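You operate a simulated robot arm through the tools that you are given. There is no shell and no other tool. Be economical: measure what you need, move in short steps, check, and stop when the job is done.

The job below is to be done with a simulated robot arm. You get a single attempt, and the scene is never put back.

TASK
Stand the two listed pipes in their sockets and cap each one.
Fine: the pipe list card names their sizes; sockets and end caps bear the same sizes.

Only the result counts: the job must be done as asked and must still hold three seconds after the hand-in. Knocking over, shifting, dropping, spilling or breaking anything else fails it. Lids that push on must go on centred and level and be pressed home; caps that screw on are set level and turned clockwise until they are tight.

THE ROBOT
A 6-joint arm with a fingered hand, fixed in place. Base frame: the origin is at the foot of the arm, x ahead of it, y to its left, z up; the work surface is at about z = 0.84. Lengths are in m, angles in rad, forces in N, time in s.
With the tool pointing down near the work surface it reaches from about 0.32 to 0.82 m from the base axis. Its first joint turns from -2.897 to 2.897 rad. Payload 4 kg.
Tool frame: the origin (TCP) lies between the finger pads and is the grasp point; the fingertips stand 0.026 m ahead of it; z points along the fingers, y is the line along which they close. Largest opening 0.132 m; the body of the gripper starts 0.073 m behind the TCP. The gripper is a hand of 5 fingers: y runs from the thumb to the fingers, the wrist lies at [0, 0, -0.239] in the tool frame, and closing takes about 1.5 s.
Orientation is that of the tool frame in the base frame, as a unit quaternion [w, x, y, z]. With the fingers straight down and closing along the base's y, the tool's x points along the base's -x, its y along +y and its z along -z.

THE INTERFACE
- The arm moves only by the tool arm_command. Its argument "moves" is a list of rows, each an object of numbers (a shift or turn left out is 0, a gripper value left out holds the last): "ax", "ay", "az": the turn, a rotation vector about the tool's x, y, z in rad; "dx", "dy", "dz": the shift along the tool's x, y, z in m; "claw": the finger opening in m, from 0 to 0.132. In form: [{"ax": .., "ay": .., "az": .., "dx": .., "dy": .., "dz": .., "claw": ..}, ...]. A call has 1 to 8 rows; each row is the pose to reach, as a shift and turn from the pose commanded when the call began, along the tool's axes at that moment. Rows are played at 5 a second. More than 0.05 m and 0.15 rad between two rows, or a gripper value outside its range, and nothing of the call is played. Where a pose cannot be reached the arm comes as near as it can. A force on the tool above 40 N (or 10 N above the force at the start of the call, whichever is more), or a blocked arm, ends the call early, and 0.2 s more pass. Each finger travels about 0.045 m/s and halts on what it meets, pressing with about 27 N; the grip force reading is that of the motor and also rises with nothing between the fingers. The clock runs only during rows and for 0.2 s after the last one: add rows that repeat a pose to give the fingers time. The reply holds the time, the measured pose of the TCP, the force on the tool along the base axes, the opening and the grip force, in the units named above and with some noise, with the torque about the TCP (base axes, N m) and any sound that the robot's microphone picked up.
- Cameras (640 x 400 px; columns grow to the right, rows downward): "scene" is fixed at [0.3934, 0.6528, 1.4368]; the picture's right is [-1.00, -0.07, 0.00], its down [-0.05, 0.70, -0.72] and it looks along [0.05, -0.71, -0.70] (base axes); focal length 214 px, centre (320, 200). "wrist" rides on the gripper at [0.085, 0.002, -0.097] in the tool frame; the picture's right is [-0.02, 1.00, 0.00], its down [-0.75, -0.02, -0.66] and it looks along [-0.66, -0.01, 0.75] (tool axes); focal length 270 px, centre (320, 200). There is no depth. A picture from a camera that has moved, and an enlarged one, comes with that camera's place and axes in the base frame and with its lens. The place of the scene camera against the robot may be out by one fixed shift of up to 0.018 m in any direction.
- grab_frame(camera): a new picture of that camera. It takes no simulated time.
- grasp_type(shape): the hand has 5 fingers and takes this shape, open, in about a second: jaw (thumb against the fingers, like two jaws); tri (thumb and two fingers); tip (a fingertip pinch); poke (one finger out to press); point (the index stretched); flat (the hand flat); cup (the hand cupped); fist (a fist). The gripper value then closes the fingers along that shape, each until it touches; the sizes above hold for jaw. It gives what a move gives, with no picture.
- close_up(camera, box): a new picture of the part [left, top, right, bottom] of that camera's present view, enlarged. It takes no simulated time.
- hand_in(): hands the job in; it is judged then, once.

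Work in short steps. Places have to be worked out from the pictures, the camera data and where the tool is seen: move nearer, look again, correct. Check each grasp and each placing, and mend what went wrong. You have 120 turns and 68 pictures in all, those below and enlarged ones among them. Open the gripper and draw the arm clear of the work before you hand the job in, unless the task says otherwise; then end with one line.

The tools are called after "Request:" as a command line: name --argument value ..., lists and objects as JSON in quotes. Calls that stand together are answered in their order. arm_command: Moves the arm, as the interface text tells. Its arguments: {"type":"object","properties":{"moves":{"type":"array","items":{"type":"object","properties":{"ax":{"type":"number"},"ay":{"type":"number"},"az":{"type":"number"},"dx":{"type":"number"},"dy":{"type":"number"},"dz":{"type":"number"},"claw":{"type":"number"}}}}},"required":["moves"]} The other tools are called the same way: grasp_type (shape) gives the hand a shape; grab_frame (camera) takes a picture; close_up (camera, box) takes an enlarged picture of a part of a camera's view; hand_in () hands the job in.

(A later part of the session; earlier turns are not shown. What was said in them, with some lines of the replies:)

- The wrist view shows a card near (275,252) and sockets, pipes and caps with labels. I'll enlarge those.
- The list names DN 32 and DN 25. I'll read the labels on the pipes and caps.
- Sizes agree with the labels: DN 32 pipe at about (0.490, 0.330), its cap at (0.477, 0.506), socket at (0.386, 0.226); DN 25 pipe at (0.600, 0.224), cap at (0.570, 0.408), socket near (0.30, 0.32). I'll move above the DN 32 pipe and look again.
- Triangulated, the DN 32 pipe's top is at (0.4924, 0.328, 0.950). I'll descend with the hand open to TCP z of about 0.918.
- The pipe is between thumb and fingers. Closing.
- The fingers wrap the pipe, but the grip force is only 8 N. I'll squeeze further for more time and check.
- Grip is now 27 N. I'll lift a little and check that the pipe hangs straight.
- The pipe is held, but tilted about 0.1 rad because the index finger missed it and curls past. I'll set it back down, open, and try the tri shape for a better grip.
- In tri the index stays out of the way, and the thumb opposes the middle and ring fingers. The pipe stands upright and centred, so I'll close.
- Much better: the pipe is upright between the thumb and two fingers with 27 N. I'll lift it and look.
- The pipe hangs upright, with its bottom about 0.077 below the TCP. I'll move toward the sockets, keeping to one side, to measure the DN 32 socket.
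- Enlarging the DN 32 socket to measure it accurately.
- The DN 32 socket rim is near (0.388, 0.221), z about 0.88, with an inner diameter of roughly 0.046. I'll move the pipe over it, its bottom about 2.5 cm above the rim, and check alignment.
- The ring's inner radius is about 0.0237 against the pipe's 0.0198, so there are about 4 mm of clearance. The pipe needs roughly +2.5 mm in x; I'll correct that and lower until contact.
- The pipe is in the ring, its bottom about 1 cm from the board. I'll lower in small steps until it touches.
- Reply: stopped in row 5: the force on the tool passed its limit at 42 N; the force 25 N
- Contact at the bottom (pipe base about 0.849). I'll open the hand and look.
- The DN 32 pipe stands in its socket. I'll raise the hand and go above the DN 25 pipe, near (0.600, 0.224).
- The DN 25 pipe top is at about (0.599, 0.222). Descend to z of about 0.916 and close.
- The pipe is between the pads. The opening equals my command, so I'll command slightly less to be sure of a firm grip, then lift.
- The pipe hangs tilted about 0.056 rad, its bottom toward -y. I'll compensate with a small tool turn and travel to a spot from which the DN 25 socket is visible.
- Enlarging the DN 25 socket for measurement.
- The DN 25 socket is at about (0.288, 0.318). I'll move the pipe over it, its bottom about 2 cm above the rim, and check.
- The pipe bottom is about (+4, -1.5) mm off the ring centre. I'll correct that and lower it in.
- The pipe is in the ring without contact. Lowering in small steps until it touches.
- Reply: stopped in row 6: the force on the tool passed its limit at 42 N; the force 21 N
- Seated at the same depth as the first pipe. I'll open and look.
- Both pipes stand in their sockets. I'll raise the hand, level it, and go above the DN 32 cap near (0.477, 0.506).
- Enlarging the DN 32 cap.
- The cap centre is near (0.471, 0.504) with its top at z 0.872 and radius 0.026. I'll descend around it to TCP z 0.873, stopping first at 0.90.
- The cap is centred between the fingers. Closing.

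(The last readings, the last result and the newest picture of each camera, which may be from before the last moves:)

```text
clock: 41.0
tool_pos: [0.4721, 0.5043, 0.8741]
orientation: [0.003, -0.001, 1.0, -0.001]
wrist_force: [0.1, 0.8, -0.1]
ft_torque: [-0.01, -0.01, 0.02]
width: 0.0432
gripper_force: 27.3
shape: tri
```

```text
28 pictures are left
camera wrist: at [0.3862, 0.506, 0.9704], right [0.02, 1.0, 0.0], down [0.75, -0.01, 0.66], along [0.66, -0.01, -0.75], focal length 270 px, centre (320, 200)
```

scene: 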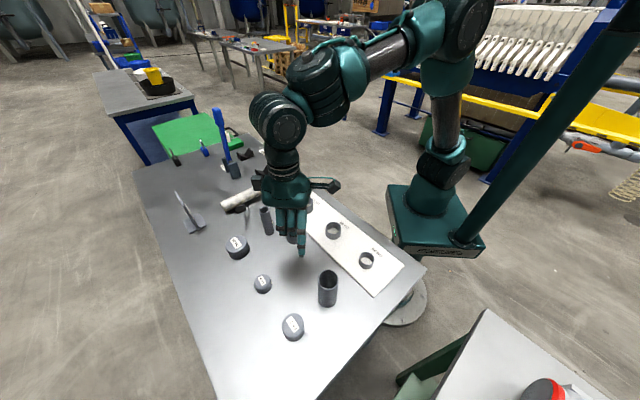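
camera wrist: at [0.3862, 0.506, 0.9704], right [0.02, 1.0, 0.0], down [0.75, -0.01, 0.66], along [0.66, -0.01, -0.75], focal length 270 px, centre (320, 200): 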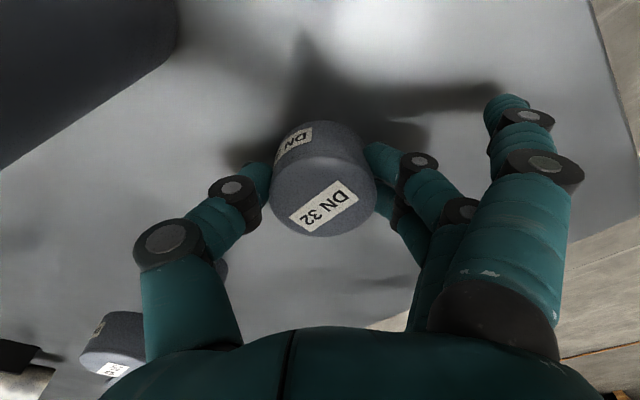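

Firm grip at an opening of 0.043 with 27 N. Lifting and checking level.

Request:
arm_command --moves '[{"dz": -0.01}, {"dz": -0.04}, {"dz": -0.08}, {"dz": -0.12}, {"dz": -0.16}, {"dz": -0.2}, {"dz": -0.2}]'

Request:
close_up --camera "wrist" --box '[250, 100, 410, 250]'

Request:
close_up --camera "scene" --box '[240, 180, 360, 290]'

```text
clock: 42.6
tool_pos: [0.4706, 0.5044, 1.075]
orientation: [0.002, 0.0, 1.0, 0.0]
wrist_force: [0.1, -0.5, 0.0]
ft_torque: [0.03, -0.02, 0.0]
width: 0.0426
gripper_force: 26.9
shape: tri
```

```text
2.67 times, centred on (330, 175) of wrist
camera zoom: at [0.3849, 0.5071, 1.1708], right [0.02, 1.0, 0.0], down [0.75, -0.01, 0.66], along [0.66, -0.01, -0.75], focal length 721 px, centre (293, 267)
```

zoom: 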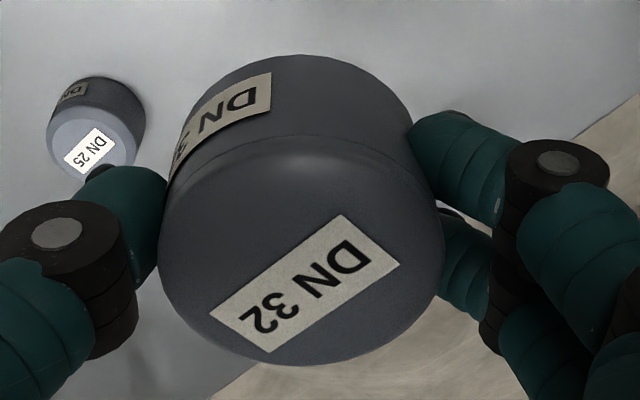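

```text
3.64 times, centred on (300, 235) of scene
camera zoom: at [0.3934, 0.6528, 1.4368], right [-1.0, -0.07, 0.0], down [-0.05, 0.7, -0.72], along [0.05, -0.71, -0.7], focal length 780 px, centre (393, 73)
```

zoom: 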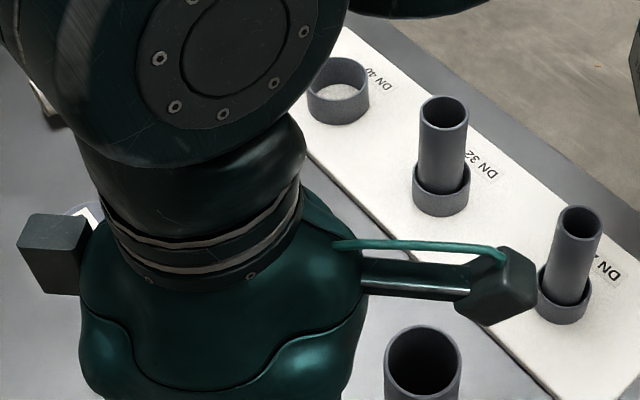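

The cap is held nearly level, perhaps 0.03 rad off. I'll move beside the DN 32 pipe to measure its rim, adding a small levelling turn.

Request:
arm_command --moves '[{"dx": 0.017, "dy": -0.043}, {"dx": 0.034, "dy": -0.087}, {"dx": 0.051, "dy": -0.13, "ax": -0.015}, {"dx": 0.0705, "dy": -0.174, "ax": -0.03}, {"dx": 0.0705, "dy": -0.174, "ax": -0.03}]'

Request:
grab_frame --camera "wrist"

```text
clock: 43.8
tool_pos: [0.3996, 0.3293, 1.0756]
orientation: [0.003, 0.0, 1.0, 0.015]
wrist_force: [0.3, 0.7, -1.4]
ft_torque: [0.04, 0.01, 0.01]
width: 0.0431
gripper_force: 27.0
shape: tri
```

```text
25 pictures are left
camera wrist: at [0.3136, 0.3289, 1.1716], right [0.02, 1.0, 0.03], down [0.75, -0.03, 0.66], along [0.66, 0.01, -0.75], focal length 270 px, centre (320, 200)
```

wrist: 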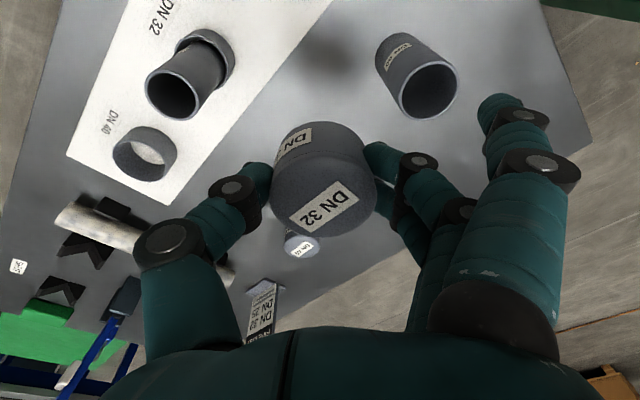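

Request:
close_up --camera "wrist" --box '[135, 25, 245, 135]'

```text
3.64 times, centred on (190, 80) of wrist
camera zoom: at [0.3136, 0.3289, 1.1716], right [0.02, 1.0, 0.03], down [0.75, -0.03, 0.66], along [0.66, 0.01, -0.75], focal length 983 px, centre (793, 636)
```

zoom: 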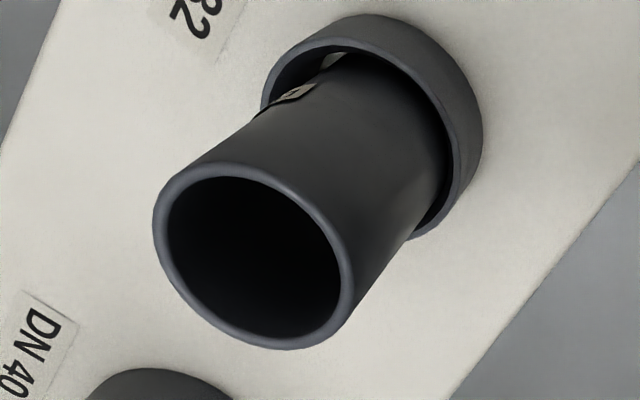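

The pipe rim centre is at about (0.389, 0.218, 0.958). I'll move the cap over it with a gap of about 1.7 cm and check the alignment.

Request:
arm_command --moves '[{"dx": 0.0036, "dy": -0.038, "dz": -0.0011}, {"dx": 0.0072, "dy": -0.076, "dz": -0.0022}, {"dx": 0.0107, "dy": -0.1138, "dz": -0.0034}, {"dx": 0.0107, "dy": -0.115, "dz": 0.03}, {"dx": 0.0107, "dy": -0.1158, "dz": 0.0626}, {"dx": 0.0107, "dy": -0.1158, "dz": 0.0626}]'

Request:
close_up --camera "wrist" --box '[240, 70, 400, 250]'

Request:
close_up --camera "scene" --box '[300, 170, 380, 250]'

```text
clock: 45.2
tool_pos: [0.3933, 0.2149, 1.0081]
orientation: [0.003, -0.001, 1.0, 0.014]
wrist_force: [-0.5, 0.1, -0.6]
ft_torque: [-0.03, -0.05, -0.01]
width: 0.0427
gripper_force: 26.7
shape: tri
```

```text
2.22 times, centred on (320, 160) of wrist
camera zoom: at [0.3072, 0.2139, 1.1039], right [0.02, 1.0, 0.03], down [0.75, -0.03, 0.66], along [0.66, 0.01, -0.75], focal length 601 px, centre (320, 289)
```

zoom: 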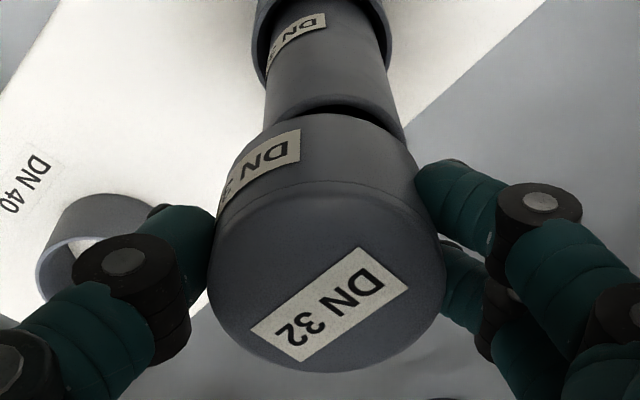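

```text
5.00 times, centred on (340, 210) of scene
camera zoom: at [0.3934, 0.6528, 1.4368], right [-1.0, -0.07, 0.0], down [-0.05, 0.7, -0.72], along [0.05, -0.71, -0.7], focal length 1072 px, centre (220, 150)
```

zoom: 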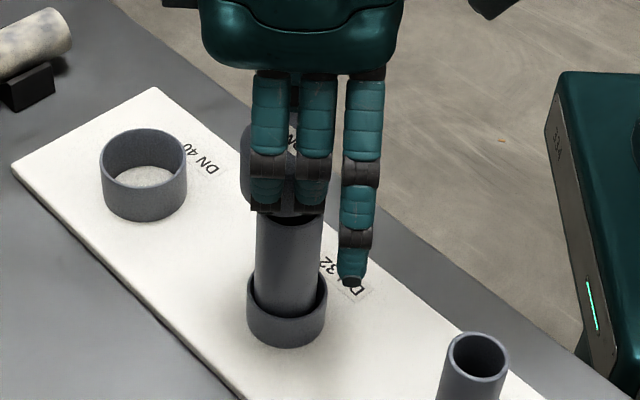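

The wrist view suggests the cap is about 1 mm too far in +x and 2.5 mm too far in -y. I'll zoom the scene view for a cross-check.

Request:
close_up --camera "scene" --box '[335, 185, 375, 225]'

```text
10.00 times, centred on (355, 205) of scene
camera zoom: at [0.3934, 0.6528, 1.4368], right [-1.0, -0.07, 0.0], down [-0.05, 0.7, -0.72], along [0.05, -0.71, -0.7], focal length 2145 px, centre (-30, 150)
```

zoom: 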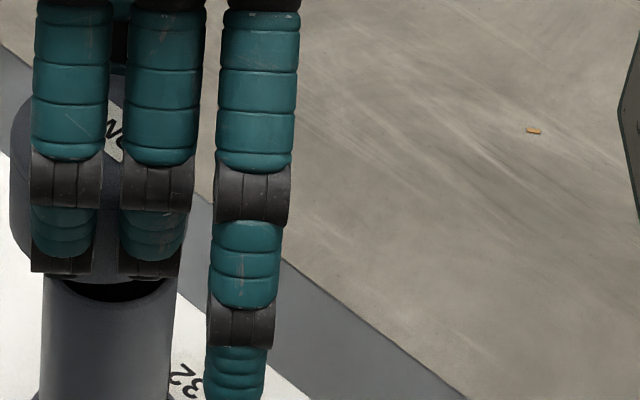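

The scene view gives a clear lateral offset of about 4 mm in x, and the wrist view +3 mm in y. I'll correct and lower 1 cm, leaving a 5 mm gap.

Request:
arm_command --moves '[{"dx": 0.0037, "dy": 0.003}, {"dx": 0.0037, "dy": 0.003}, {"dx": 0.0037, "dy": 0.0027, "dz": 0.01}, {"dx": 0.0037, "dy": 0.0027, "dz": 0.01}]'

Request:
close_up --camera "scene" --box '[335, 185, 375, 225]'

Request:
close_up --camera "wrist" --box '[270, 70, 370, 170]'

```text
clock: 46.2
tool_pos: [0.3885, 0.2183, 0.9994]
orientation: [0.002, -0.001, 1.0, 0.015]
wrist_force: [0.0, -1.0, -0.2]
ft_torque: [-0.02, 0.0, 0.02]
width: 0.0427
gripper_force: 26.4
shape: tri
```

```text
10.00 times, centred on (355, 205) of scene
camera zoom: at [0.3934, 0.6528, 1.4368], right [-1.0, -0.07, 0.0], down [-0.05, 0.7, -0.72], along [0.05, -0.71, -0.7], focal length 2145 px, centre (-30, 150)
```

zoom: 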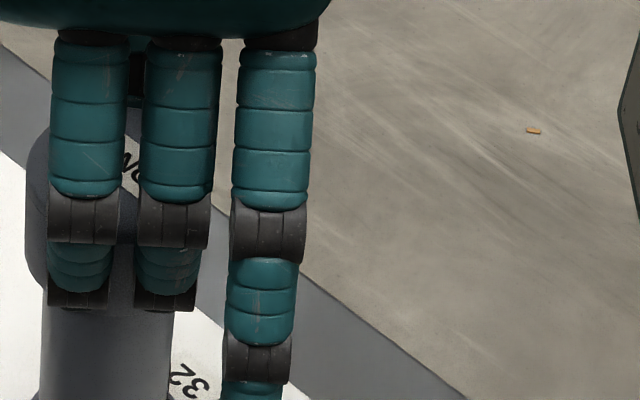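

```text
4.00 times, centred on (320, 120) of wrist
camera zoom: at [0.3024, 0.2171, 1.0943], right [0.02, 1.0, 0.03], down [0.75, -0.03, 0.66], along [0.66, 0.01, -0.75], focal length 1081 px, centre (320, 520)
```

zoom: 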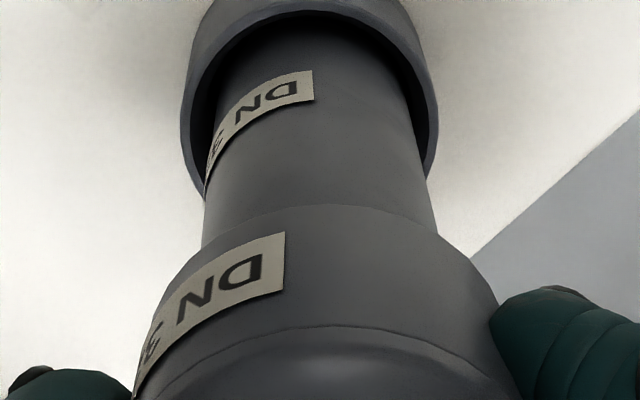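

Alignment is now within a millimetre in both views. Lowering the cap onto the pipe stepwise.

Request:
arm_command --moves '[{"dy": -0.0006, "dz": 0.003}, {"dy": -0.0007, "dz": 0.006}, {"dy": -0.0008, "dz": 0.009}, {"dy": -0.0009, "dz": 0.012}, {"dy": -0.001, "dz": 0.016}, {"dy": -0.0012, "dz": 0.02}, {"dy": -0.0013, "dz": 0.024}, {"dy": -0.0014, "dz": 0.028}]'

Request:
grab_frame --camera "wrist"

```text
clock: 48.0
tool_pos: [0.389, 0.2174, 0.9702]
orientation: [0.002, -0.002, 1.0, 0.015]
wrist_force: [-0.8, 0.6, -0.9]
ft_torque: [0.0, -0.02, 0.02]
width: 0.0429
gripper_force: 27.3
shape: tri
```

```text
18 pictures are left
camera wrist: at [0.3023, 0.2167, 1.066], right [0.02, 1.0, 0.03], down [0.75, -0.03, 0.66], along [0.66, 0.01, -0.75], focal length 270 px, centre (320, 200)
```

wrist: 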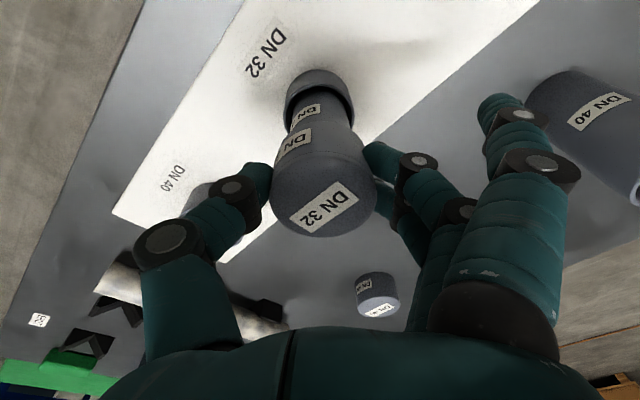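

The cap has slid about 2 cm over the pipe without resistance. Pressing on down.

Request:
arm_command --moves '[{"dz": 0.002}, {"dz": 0.004}, {"dz": 0.006}, {"dz": 0.008}, {"dz": 0.01}, {"dz": 0.012}, {"dz": 0.014}, {"dz": 0.014}]'

```text
clock: 49.2
tool_pos: [0.388, 0.2172, 0.9644]
orientation: [0.006, -0.001, 1.0, 0.017]
wrist_force: [-2.9, -2.7, 20.2]
ft_torque: [-0.21, 0.0, -0.03]
width: 0.0454
gripper_force: 27.1
shape: tri
stopped in row 5: the force on the tool passed its limit at 43 N (the readings are from after the stop); the commanded pose is now the measured one
```

It stopped at 43 N with the cap top at about 0.962, which looks home. I'll open the hand and look.

Request:
arm_command --moves '[{"dz": -0.001, "claw": 0.055}, {"dz": -0.001, "claw": 0.07}, {"dz": -0.001, "claw": 0.1}, {"dz": -0.001, "claw": 0.13}, {"dz": -0.001, "claw": 0.13}, {"dz": -0.001, "claw": 0.13}, {"dz": -0.001, "claw": 0.13}]'

Request:
arm_command --moves '[{"dz": -0.03}, {"dz": -0.07}, {"dz": -0.11}, {"dz": -0.12, "ax": 0.033}, {"dz": -0.12, "ax": 0.033}]'

Request:
grab_frame --camera "wrist"

Request:
close_up --camera "scene" --box '[310, 175, 390, 255]'

```text
clock: 50.8
tool_pos: [0.3892, 0.2181, 0.9644]
orientation: [0.004, -0.001, 1.0, 0.017]
wrist_force: [-0.2, -0.1, 0.4]
ft_torque: [0.0, 0.01, 0.0]
width: 0.1298
gripper_force: 0.1
shape: tri
```

```text
clock: 52.0
tool_pos: [0.3883, 0.2123, 1.0837]
orientation: [0.005, 0.0, 1.0, 0.0]
wrist_force: [0.2, 0.7, 0.0]
ft_torque: [-0.01, 0.03, 0.0]
width: 0.1299
gripper_force: 0.2
shape: tri
```

```text
17 pictures are left
camera wrist: at [0.3014, 0.215, 1.1793], right [0.02, 1.0, 0.0], down [0.75, -0.01, 0.67], along [0.67, -0.01, -0.75], focal length 270 px, centre (320, 200)
```

wrist: 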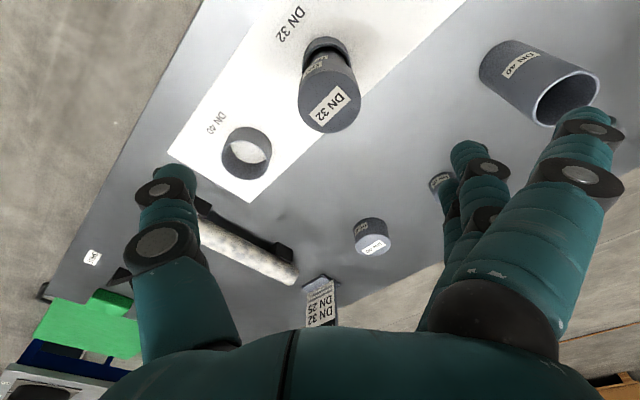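

```text
5.00 times, centred on (350, 215) of scene
camera zoom: at [0.3934, 0.6528, 1.4368], right [-1.0, -0.07, 0.0], down [-0.05, 0.7, -0.72], along [0.05, -0.71, -0.7], focal length 1072 px, centre (170, 125)
```

zoom: 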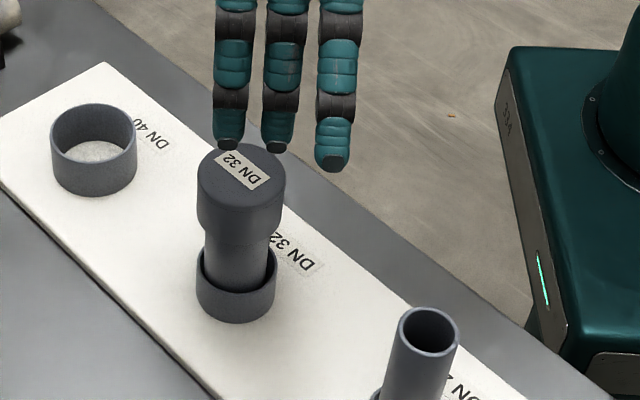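

The cap sits level and centred. To be sure it is home, I'll form a closed fingertip pinch and press gently on the centre of its top, which also measures its height.

Request:
grasp_type --shape "tip"

Request:
arm_command --moves '[{"claw": 0.09}, {"claw": 0.05, "dx": -0.0015, "dy": 0.006}, {"claw": 0.0, "dx": -0.0015, "dy": 0.006}, {"claw": 0.0, "dx": -0.0015, "dy": 0.006}, {"claw": 0.0, "dx": -0.0015, "dy": 0.006}, {"claw": 0.0, "dx": -0.0015, "dy": 0.006}, {"claw": 0.0, "dx": -0.0015, "dy": 0.006}, {"claw": 0.0, "dx": -0.0015, "dy": 0.006, "dz": 0.03}]'

Request:
grab_frame --camera "wrist"

```text
clock: 52.9
tool_pos: [0.3886, 0.2139, 1.0837]
orientation: [0.005, 0.0, 1.0, 0.0]
wrist_force: [1.0, 0.0, 0.4]
ft_torque: [0.0, 0.03, 0.02]
width: 0.1315
gripper_force: 0.1
shape: tip
```

```text
clock: 54.7
tool_pos: [0.3891, 0.2193, 1.052]
orientation: [0.005, 0.0, 1.0, 0.0]
wrist_force: [0.4, -0.3, -0.4]
ft_torque: [0.02, -0.02, -0.02]
width: 0.0
gripper_force: 10.7
shape: tip
```

```text
15 pictures are left
camera wrist: at [0.3027, 0.2213, 1.1484], right [0.02, 1.0, 0.0], down [0.75, -0.01, 0.67], along [0.67, -0.01, -0.75], focal length 270 px, centre (320, 200)
```

wrist: 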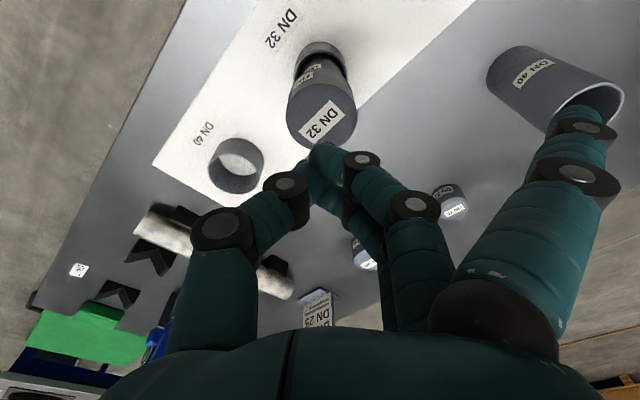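

The pinched tips are right over the cap centre. I'll descend and press.

Request:
arm_command --moves '[{"dx": -0.001, "dz": 0.03}, {"dx": -0.001, "dz": 0.055}, {"dx": -0.001, "dz": 0.061}, {"dx": -0.001, "dz": 0.065}, {"dx": -0.001, "dz": 0.069}, {"dx": -0.001, "dz": 0.073}, {"dx": -0.001, "dz": 0.077}, {"dx": -0.001, "dz": 0.081}]'

```text
clock: 55.6
tool_pos: [0.3913, 0.2211, 0.9965]
orientation: [0.008, -0.001, 1.0, 0.003]
wrist_force: [-2.4, -2.3, 14.2]
ft_torque: [-0.12, 0.17, 0.0]
width: 0.0
gripper_force: 26.9
shape: tip
stopped in row 4: the force on the tool passed its limit at 49 N (the readings are from after the stop); the commanded pose is now the measured one
```

Pressed with 49 N on its centre without it giving way, so the DN 32 cap is home. I'll raise, switch to tri, and go over the DN 25 cap near (0.569, 0.408).

Request:
arm_command --moves '[{"dz": -0.04}, {"dz": -0.08}, {"dz": -0.1}, {"dx": -0.035, "dy": 0.035, "dz": -0.1}, {"dx": -0.07, "dy": 0.07, "dz": -0.1}, {"dx": -0.105, "dy": 0.105, "dz": -0.1}, {"dx": -0.14, "dy": 0.14, "dz": -0.1}, {"dx": -0.175, "dy": 0.17, "dz": -0.1}]'

Request:
grasp_type --shape "tri"

Request:
arm_command --moves '[{"dy": 0.014, "dz": 0.03, "claw": 0.13}, {"dy": 0.014, "dz": 0.07, "claw": 0.13}, {"dy": 0.014, "dz": 0.07, "claw": 0.13}, {"dy": 0.014, "dz": 0.07, "claw": 0.13}]'

Request:
close_up --camera "wrist" --box '[240, 20, 400, 180]'

```text
clock: 57.4
tool_pos: [0.5665, 0.3901, 1.0991]
orientation: [0.009, 0.0, 1.0, 0.002]
wrist_force: [-0.4, -0.2, 1.1]
ft_torque: [0.03, 0.0, 0.03]
width: 0.0
gripper_force: 27.5
shape: tip
```

```text
clock: 58.3
tool_pos: [0.5662, 0.3895, 1.0991]
orientation: [0.009, 0.0, 1.0, 0.002]
wrist_force: [-0.5, -0.5, -0.6]
ft_torque: [0.01, 0.0, -0.03]
width: 0.132
gripper_force: 0.0
shape: tri
```

```text
clock: 59.3
tool_pos: [0.5671, 0.4034, 1.0277]
orientation: [0.008, 0.0, 1.0, 0.002]
wrist_force: [-0.2, -0.3, 0.2]
ft_torque: [-0.01, 0.0, 0.04]
width: 0.1301
gripper_force: 0.1
shape: tri
```

```text
2.50 times, centred on (320, 100) of wrist
camera zoom: at [0.4802, 0.4066, 1.1225], right [0.02, 1.0, 0.0], down [0.74, -0.02, 0.67], along [0.67, -0.01, -0.74], focal length 676 px, centre (320, 450)
```

zoom: 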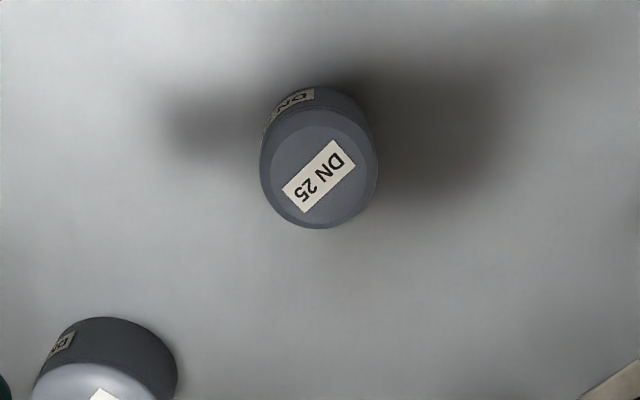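

The DN 25 cap centre is at about (0.571, 0.406) with its top at 0.868. I'll level the small pitch error, descend to TCP z 0.870 and close.

Request:
arm_command --moves '[{"dx": -0.004, "dz": 0.03, "ay": 0.017}, {"dx": -0.003, "dz": 0.07, "ay": 0.017}, {"dx": -0.0024, "dz": 0.11, "ay": 0.017}, {"dx": -0.002, "dz": 0.135, "ay": 0.017}, {"dx": -0.0017, "dz": 0.149, "ay": 0.017}, {"dx": -0.0015, "dz": 0.156, "ay": 0.017}, {"dx": -0.0015, "dz": 0.156, "ay": 0.017}]'

Request:
grab_frame --camera "wrist"

```text
clock: 60.9
tool_pos: [0.5728, 0.4057, 0.8719]
orientation: [0.0, 0.001, 1.0, 0.002]
wrist_force: [-0.1, 0.3, 0.3]
ft_torque: [-0.01, -0.01, 0.0]
width: 0.1303
gripper_force: 0.1
shape: tri
```

```text
13 pictures are left
camera wrist: at [0.4863, 0.4076, 0.9689], right [0.02, 1.0, 0.0], down [0.75, -0.02, 0.66], along [0.66, -0.01, -0.75], focal length 270 px, centre (320, 200)
```

wrist: 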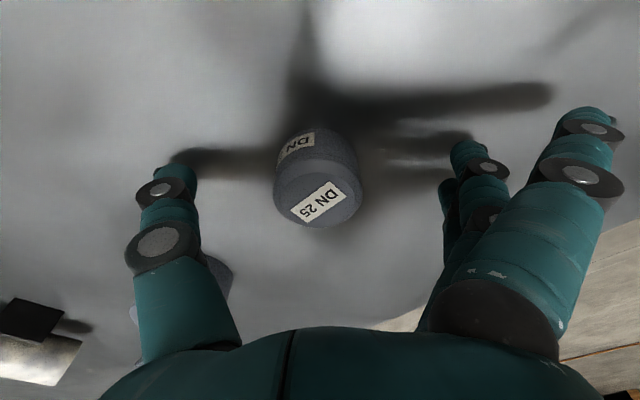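

Level and centred over the cap, with TCP z about 0.872. Closing, then a small lift.

Request:
arm_command --moves '[{"claw": 0.1}, {"claw": 0.08}, {"claw": 0.06}, {"claw": 0.045}, {"claw": 0.035}, {"claw": 0.03}, {"claw": 0.03}, {"claw": 0.03}]'

Request:
arm_command --moves '[{"dz": 0}, {"dz": -0.01}, {"dz": -0.04}, {"dz": -0.08}, {"dz": -0.12}, {"dz": -0.16}, {"dz": -0.2}, {"dz": -0.2}]'

Request:
close_up --camera "wrist" --box '[250, 100, 410, 250]'

```text
clock: 62.7
tool_pos: [0.5722, 0.4054, 0.8733]
orientation: [0.0, 0.0, 1.0, 0.001]
wrist_force: [0.0, 0.1, 0.9]
ft_torque: [-0.01, 0.04, 0.02]
width: 0.0348
gripper_force: 27.2
shape: tri
```

```text
clock: 64.5
tool_pos: [0.5719, 0.4064, 1.0736]
orientation: [0.0, -0.001, 1.0, 0.002]
wrist_force: [-0.2, -0.9, -0.3]
ft_torque: [0.02, -0.01, -0.03]
width: 0.0346
gripper_force: 26.8
shape: tri
```

```text
2.67 times, centred on (330, 175) of wrist
camera zoom: at [0.4859, 0.4072, 1.1696], right [0.02, 1.0, 0.0], down [0.75, -0.02, 0.66], along [0.66, -0.01, -0.75], focal length 721 px, centre (293, 267)
```

zoom: 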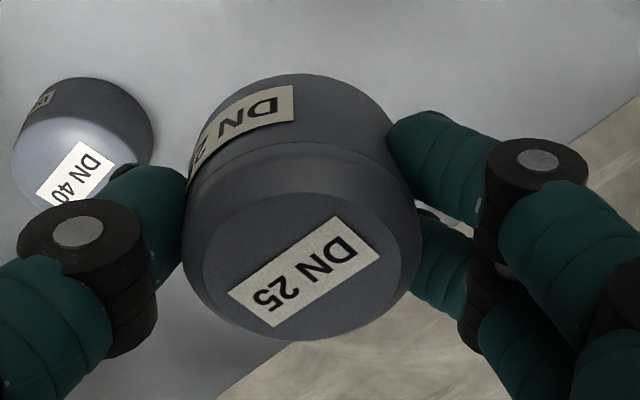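

The cap is held well. I'll travel to the viewing spot beside the DN 25 pipe, adding the same small levelling turn.

Request:
arm_command --moves '[{"dx": 0.04, "dy": 0.002}, {"dx": 0.08, "dy": 0.004}, {"dx": 0.12, "dy": 0.006}, {"dx": 0.16, "dy": 0.008}, {"dx": 0.2, "dy": 0.01, "ax": -0.015}, {"dx": 0.23, "dy": 0.012, "ax": -0.03}, {"dx": 0.251, "dy": 0.0145, "ax": -0.03}, {"dx": 0.251, "dy": 0.0145, "ax": -0.03}]'

Request:
close_up --camera "wrist" --box '[125, 5, 235, 115]'

```text
clock: 66.3
tool_pos: [0.3193, 0.4205, 1.0743]
orientation: [0.0, -0.001, 1.0, 0.017]
wrist_force: [0.3, 0.0, -0.4]
ft_torque: [0.01, -0.02, -0.01]
width: 0.0344
gripper_force: 26.5
shape: tri
```

```text
3.64 times, centred on (180, 60) of wrist
camera zoom: at [0.2339, 0.4184, 1.1709], right [0.02, 1.0, 0.03], down [0.75, -0.04, 0.66], along [0.66, 0.01, -0.75], focal length 983 px, centre (829, 709)
```

zoom: 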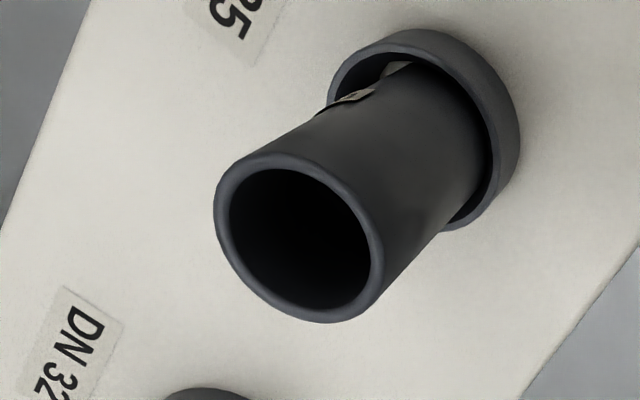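

The DN 25 pipe rim is at about (0.291, 0.3177). I'll move the cap over it with a 1.4 cm gap.

Request:
arm_command --moves '[{"dx": 0.0097, "dy": -0.034, "dz": -0.0012}, {"dx": 0.0194, "dy": -0.068, "dz": -0.0024}, {"dx": 0.029, "dy": -0.1027, "dz": -0.0035}, {"dx": 0.029, "dy": -0.104, "dz": 0.03}, {"dx": 0.029, "dy": -0.105, "dz": 0.0655}, {"dx": 0.029, "dy": -0.105, "dz": 0.0655}]'

Request:
close_up --camera "wrist" --box '[270, 70, 370, 170]'

Request:
close_up --camera "scene" --box '[355, 205, 405, 255]'

```text
clock: 67.7
tool_pos: [0.29, 0.3131, 1.0046]
orientation: [0.0, 0.0, 1.0, 0.016]
wrist_force: [0.8, 1.0, -0.6]
ft_torque: [0.0, 0.01, -0.02]
width: 0.0341
gripper_force: 27.1
shape: tri
```

```text
4.00 times, centred on (320, 120) of wrist
camera zoom: at [0.2054, 0.3121, 1.1014], right [0.02, 1.0, 0.03], down [0.75, -0.04, 0.66], along [0.66, 0.01, -0.75], focal length 1081 px, centre (320, 520)
```

zoom: 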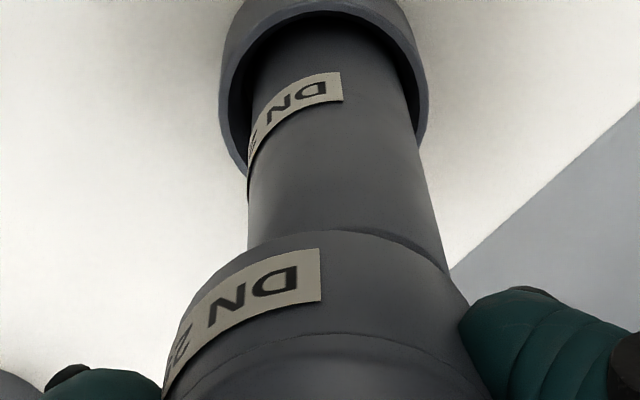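

```text
8.00 times, centred on (380, 230) of scene
camera zoom: at [0.3934, 0.6528, 1.4368], right [-1.0, -0.07, 0.0], down [-0.05, 0.7, -0.72], along [0.05, -0.71, -0.7], focal length 1716 px, centre (-160, -40)
```

zoom: 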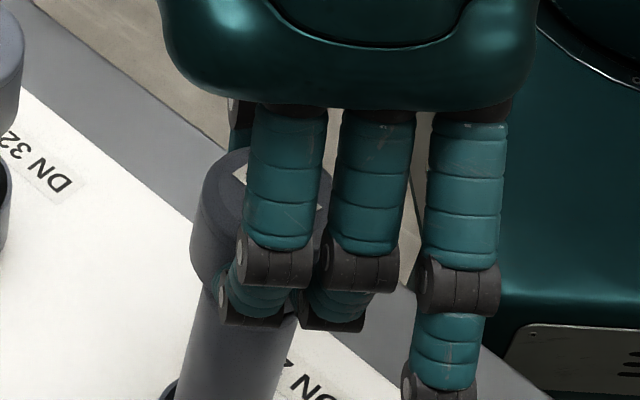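

The wrist view says the cap needs about +3 mm in y, and the scene view about -2 mm in x. I'll correct, lower 8 mm, and recheck.

Request:
arm_command --moves '[{"dx": 0.002, "dy": 0.003}, {"dx": 0.002, "dy": 0.003}, {"dx": 0.002, "dy": 0.0027, "dz": 0.008}, {"dx": 0.002, "dy": 0.0027, "dz": 0.008}]'

Request:
close_up --camera "wrist" --box '[270, 70, 370, 170]'

Request:
close_up --camera "scene" --box '[355, 220, 395, 260]'

```text
clock: 68.7
tool_pos: [0.2879, 0.3175, 0.9968]
orientation: [0.0, 0.0, 1.0, 0.016]
wrist_force: [0.6, -0.3, 0.4]
ft_torque: [-0.03, -0.03, 0.0]
width: 0.0344
gripper_force: 27.1
shape: tri
```

```text
4.00 times, centred on (320, 120) of wrist
camera zoom: at [0.2031, 0.3167, 1.0931], right [0.02, 1.0, 0.03], down [0.75, -0.04, 0.66], along [0.66, 0.01, -0.75], focal length 1081 px, centre (320, 520)
```

zoom: 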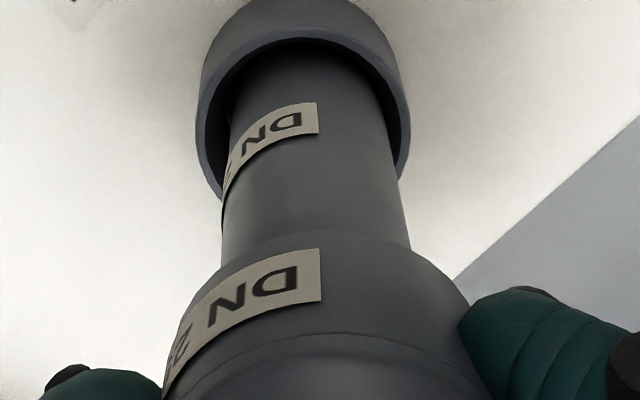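

```text
10.00 times, centred on (375, 240) of scene
camera zoom: at [0.3934, 0.6528, 1.4368], right [-1.0, -0.07, 0.0], down [-0.05, 0.7, -0.72], along [0.05, -0.71, -0.7], focal length 2145 px, centre (-230, -200)
```

zoom: 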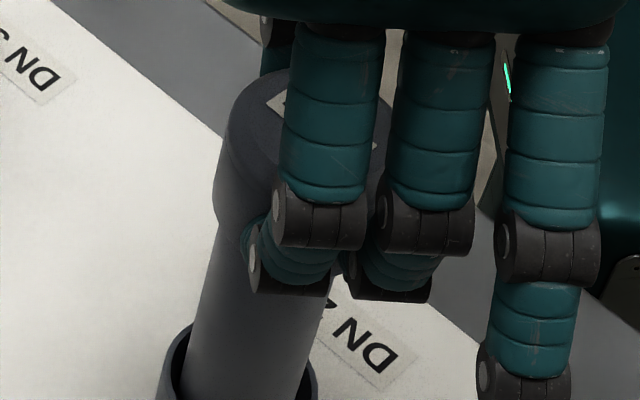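

Now a small correction back of about (+1.3, -1.3) mm is needed. I'll apply it and lower in small steps, watching the force.

Request:
arm_command --moves '[{"dx": -0.0013, "dy": -0.0013}, {"dx": -0.0013, "dy": -0.0013}, {"dx": -0.0013, "dy": -0.0014, "dz": 0.003}, {"dx": -0.0013, "dy": -0.0015, "dz": 0.006}, {"dx": -0.0013, "dy": -0.0016, "dz": 0.009}, {"dx": -0.0013, "dy": -0.0017, "dz": 0.012}, {"dx": -0.0013, "dy": -0.0018, "dz": 0.015}, {"dx": -0.0013, "dy": -0.0018, "dz": 0.015}]'

Request:
grab_frame --camera "wrist"

```text
clock: 70.5
tool_pos: [0.2894, 0.3182, 0.9805]
orientation: [0.0, 0.0, 1.0, 0.016]
wrist_force: [0.6, -0.3, 0.1]
ft_torque: [0.0, 0.03, 0.0]
width: 0.0343
gripper_force: 26.7
shape: tri
```

```text
6 pictures are left
camera wrist: at [0.2048, 0.3172, 1.0773], right [0.02, 1.0, 0.03], down [0.75, -0.04, 0.66], along [0.66, 0.01, -0.75], focal length 270 px, centre (320, 200)
```

wrist: 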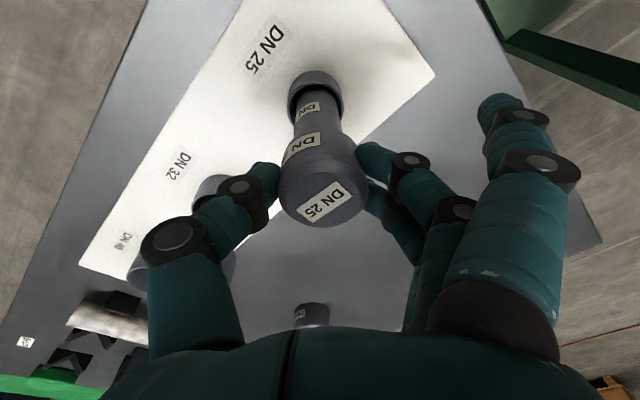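

The cap is about 1 cm over the pipe without force. Continuing down until it stops.

Request:
arm_command --moves '[{"dy": -0.0001, "dz": 0.004}, {"dy": -0.0003, "dz": 0.008}, {"dy": -0.0004, "dz": 0.011}, {"dy": -0.0004, "dz": 0.013}, {"dy": -0.0005, "dz": 0.015}, {"dy": -0.0006, "dz": 0.018}, {"dy": -0.0007, "dz": 0.021}, {"dy": -0.0008, "dz": 0.024}]'

```text
clock: 72.0
tool_pos: [0.2895, 0.3186, 0.9659]
orientation: [0.003, 0.0, 1.0, 0.021]
wrist_force: [-1.5, -3.9, 21.9]
ft_torque: [-0.12, 0.06, 0.02]
width: 0.0376
gripper_force: 27.2
shape: tri
stopped in row 7: the force on the tool passed its limit at 45 N (the readings are from after the stop); the commanded pose is now the measured one
```

It stopped at 45 N with about 24.5 mm of overlap, consistent with being home. I'll open, rise, and level the hand.

Request:
arm_command --moves '[{"dz": -0.001, "claw": 0.045}, {"dz": -0.001, "claw": 0.06}, {"dz": -0.001, "claw": 0.09}, {"dz": -0.001, "claw": 0.13}, {"dz": -0.001, "claw": 0.13}, {"dz": -0.001, "claw": 0.13}, {"dz": -0.001, "claw": 0.13}]'

Request:
arm_command --moves '[{"dy": 0.0012, "dz": -0.03}, {"dy": 0.003, "dz": -0.07}, {"dy": 0.0046, "dz": -0.11}, {"dy": 0.005, "dz": -0.12, "ax": 0.04}, {"dy": 0.005, "dz": -0.12, "ax": 0.04}]'

Request:
grasp_type --shape "tip"

Request:
grab_frame --camera "wrist"

```text
clock: 73.6
tool_pos: [0.2887, 0.3197, 0.9657]
orientation: [0.002, 0.0, 1.0, 0.019]
wrist_force: [0.4, 0.2, 0.5]
ft_torque: [-0.03, -0.01, 0.01]
width: 0.13
gripper_force: 0.1
shape: tri
```

```text
clock: 74.8
tool_pos: [0.2892, 0.319, 1.0867]
orientation: [0.001, 0.0, 1.0, -0.002]
wrist_force: [0.0, -0.5, -0.4]
ft_torque: [0.0, 0.0, -0.02]
width: 0.1295
gripper_force: 0.1
shape: tri
```

```text
clock: 75.7
tool_pos: [0.2896, 0.32, 1.0862]
orientation: [0.002, -0.001, 1.0, -0.001]
wrist_force: [0.5, -0.8, 0.0]
ft_torque: [0.02, -0.04, -0.01]
width: 0.1318
gripper_force: 0.1
shape: tip
```

```text
5 pictures are left
camera wrist: at [0.2042, 0.3219, 1.1823], right [0.02, 1.0, 0.0], down [0.75, -0.01, 0.66], along [0.66, -0.01, -0.75], focal length 270 px, centre (320, 200)
```

wrist: 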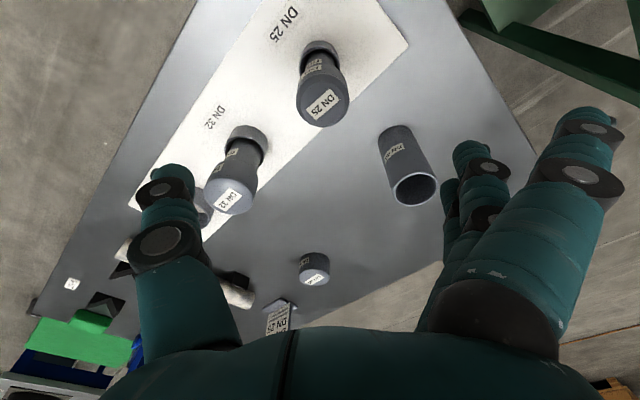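

Both caps look seated. I'll press the DN 25 cap on its centre with the closed tips, as before.

Request:
arm_command --moves '[{"claw": 0.09}, {"claw": 0.05, "dx": -0.0015, "dy": 0.001}, {"claw": 0.0, "dx": -0.0015, "dy": 0.001}, {"claw": 0.0, "dx": -0.0015, "dy": 0.001}, {"claw": 0.0, "dx": -0.0015, "dy": 0.001}, {"claw": 0.0, "dx": -0.0015, "dy": 0.001}, {"claw": 0.0, "dx": -0.0015, "dy": 0.001, "dz": 0.03}, {"claw": 0.0, "dx": -0.0015, "dy": 0.001, "dz": 0.06}]'

Request:
arm_command --moves '[{"dz": 0.015}, {"dz": 0.025}, {"dz": 0.031}, {"dz": 0.035}, {"dz": 0.039}, {"dz": 0.043}, {"dz": 0.047}]'

```text
clock: 77.5
tool_pos: [0.2924, 0.3207, 1.0264]
orientation: [0.001, 0.0, 1.0, -0.001]
wrist_force: [0.0, 0.6, -0.2]
ft_torque: [0.02, -0.01, 0.03]
width: 0.0
gripper_force: 11.3
shape: tip
```

```text
clock: 78.4
tool_pos: [0.2934, 0.3217, 0.9966]
orientation: [0.004, 0.0, 1.0, 0.001]
wrist_force: [-1.0, -1.2, 10.0]
ft_torque: [-0.05, 0.07, 0.03]
width: 0.0
gripper_force: 27.1
shape: tip
stopped in row 4: the force on the tool passed its limit at 46 N (the readings are from after the stop); the commanded pose is now the measured one
```

Pressed at 46 N, and the top is at the same height as the other cap. I'll withdraw upward, open, and take a last look.

Request:
arm_command --moves '[{"dz": -0.04}, {"dz": -0.08}, {"dz": -0.12}, {"dz": -0.16, "claw": 0.05}, {"dz": -0.2, "claw": 0.13}, {"dz": -0.22, "dy": 0.03, "claw": 0.13}, {"dz": -0.22, "dy": 0.07, "claw": 0.13}, {"dz": -0.22, "dy": 0.07, "claw": 0.13}]'

Request:
grab_frame --camera "wrist"

Request:
close_up --camera "scene" --box '[290, 180, 420, 280]'

```text
clock: 80.2
tool_pos: [0.2925, 0.3921, 1.2141]
orientation: [0.003, 0.0, 1.0, 0.002]
wrist_force: [0.0, -0.3, -0.3]
ft_torque: [0.0, 0.01, -0.02]
width: 0.088
gripper_force: 0.1
shape: tip
```

```text
4 pictures are left
camera wrist: at [0.2059, 0.394, 1.311], right [0.02, 1.0, 0.0], down [0.75, -0.02, 0.66], along [0.66, -0.01, -0.75], focal length 270 px, centre (320, 200)
```

wrist: 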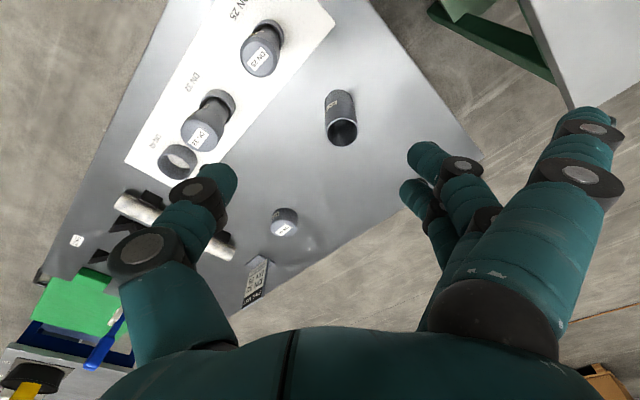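

```text
4.00 times, centred on (355, 230) of scene
camera zoom: at [0.3934, 0.6528, 1.4368], right [-1.0, -0.07, 0.0], down [-0.05, 0.7, -0.72], along [0.05, -0.71, -0.7], focal length 858 px, centre (180, 80)
```

zoom: 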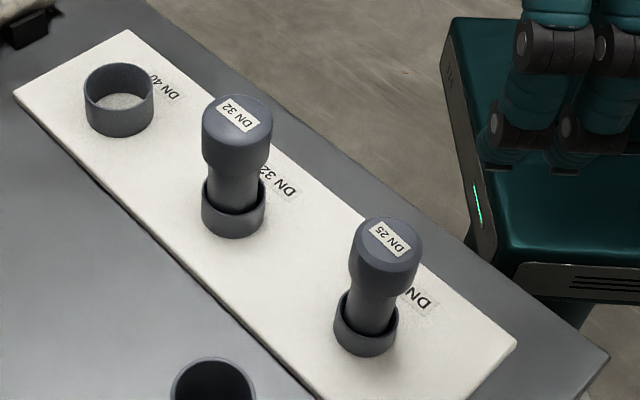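

Both listed pipes stand upright in their sockets with level caps, everything else is in place, and the hand is clear and open. Handing in.

Request:
hand_in

```text
The job is handed in.
```

The DN 32 and DN 25 pipes are standing in their matching sockets, each with its cap pressed home, and the job is handed in.
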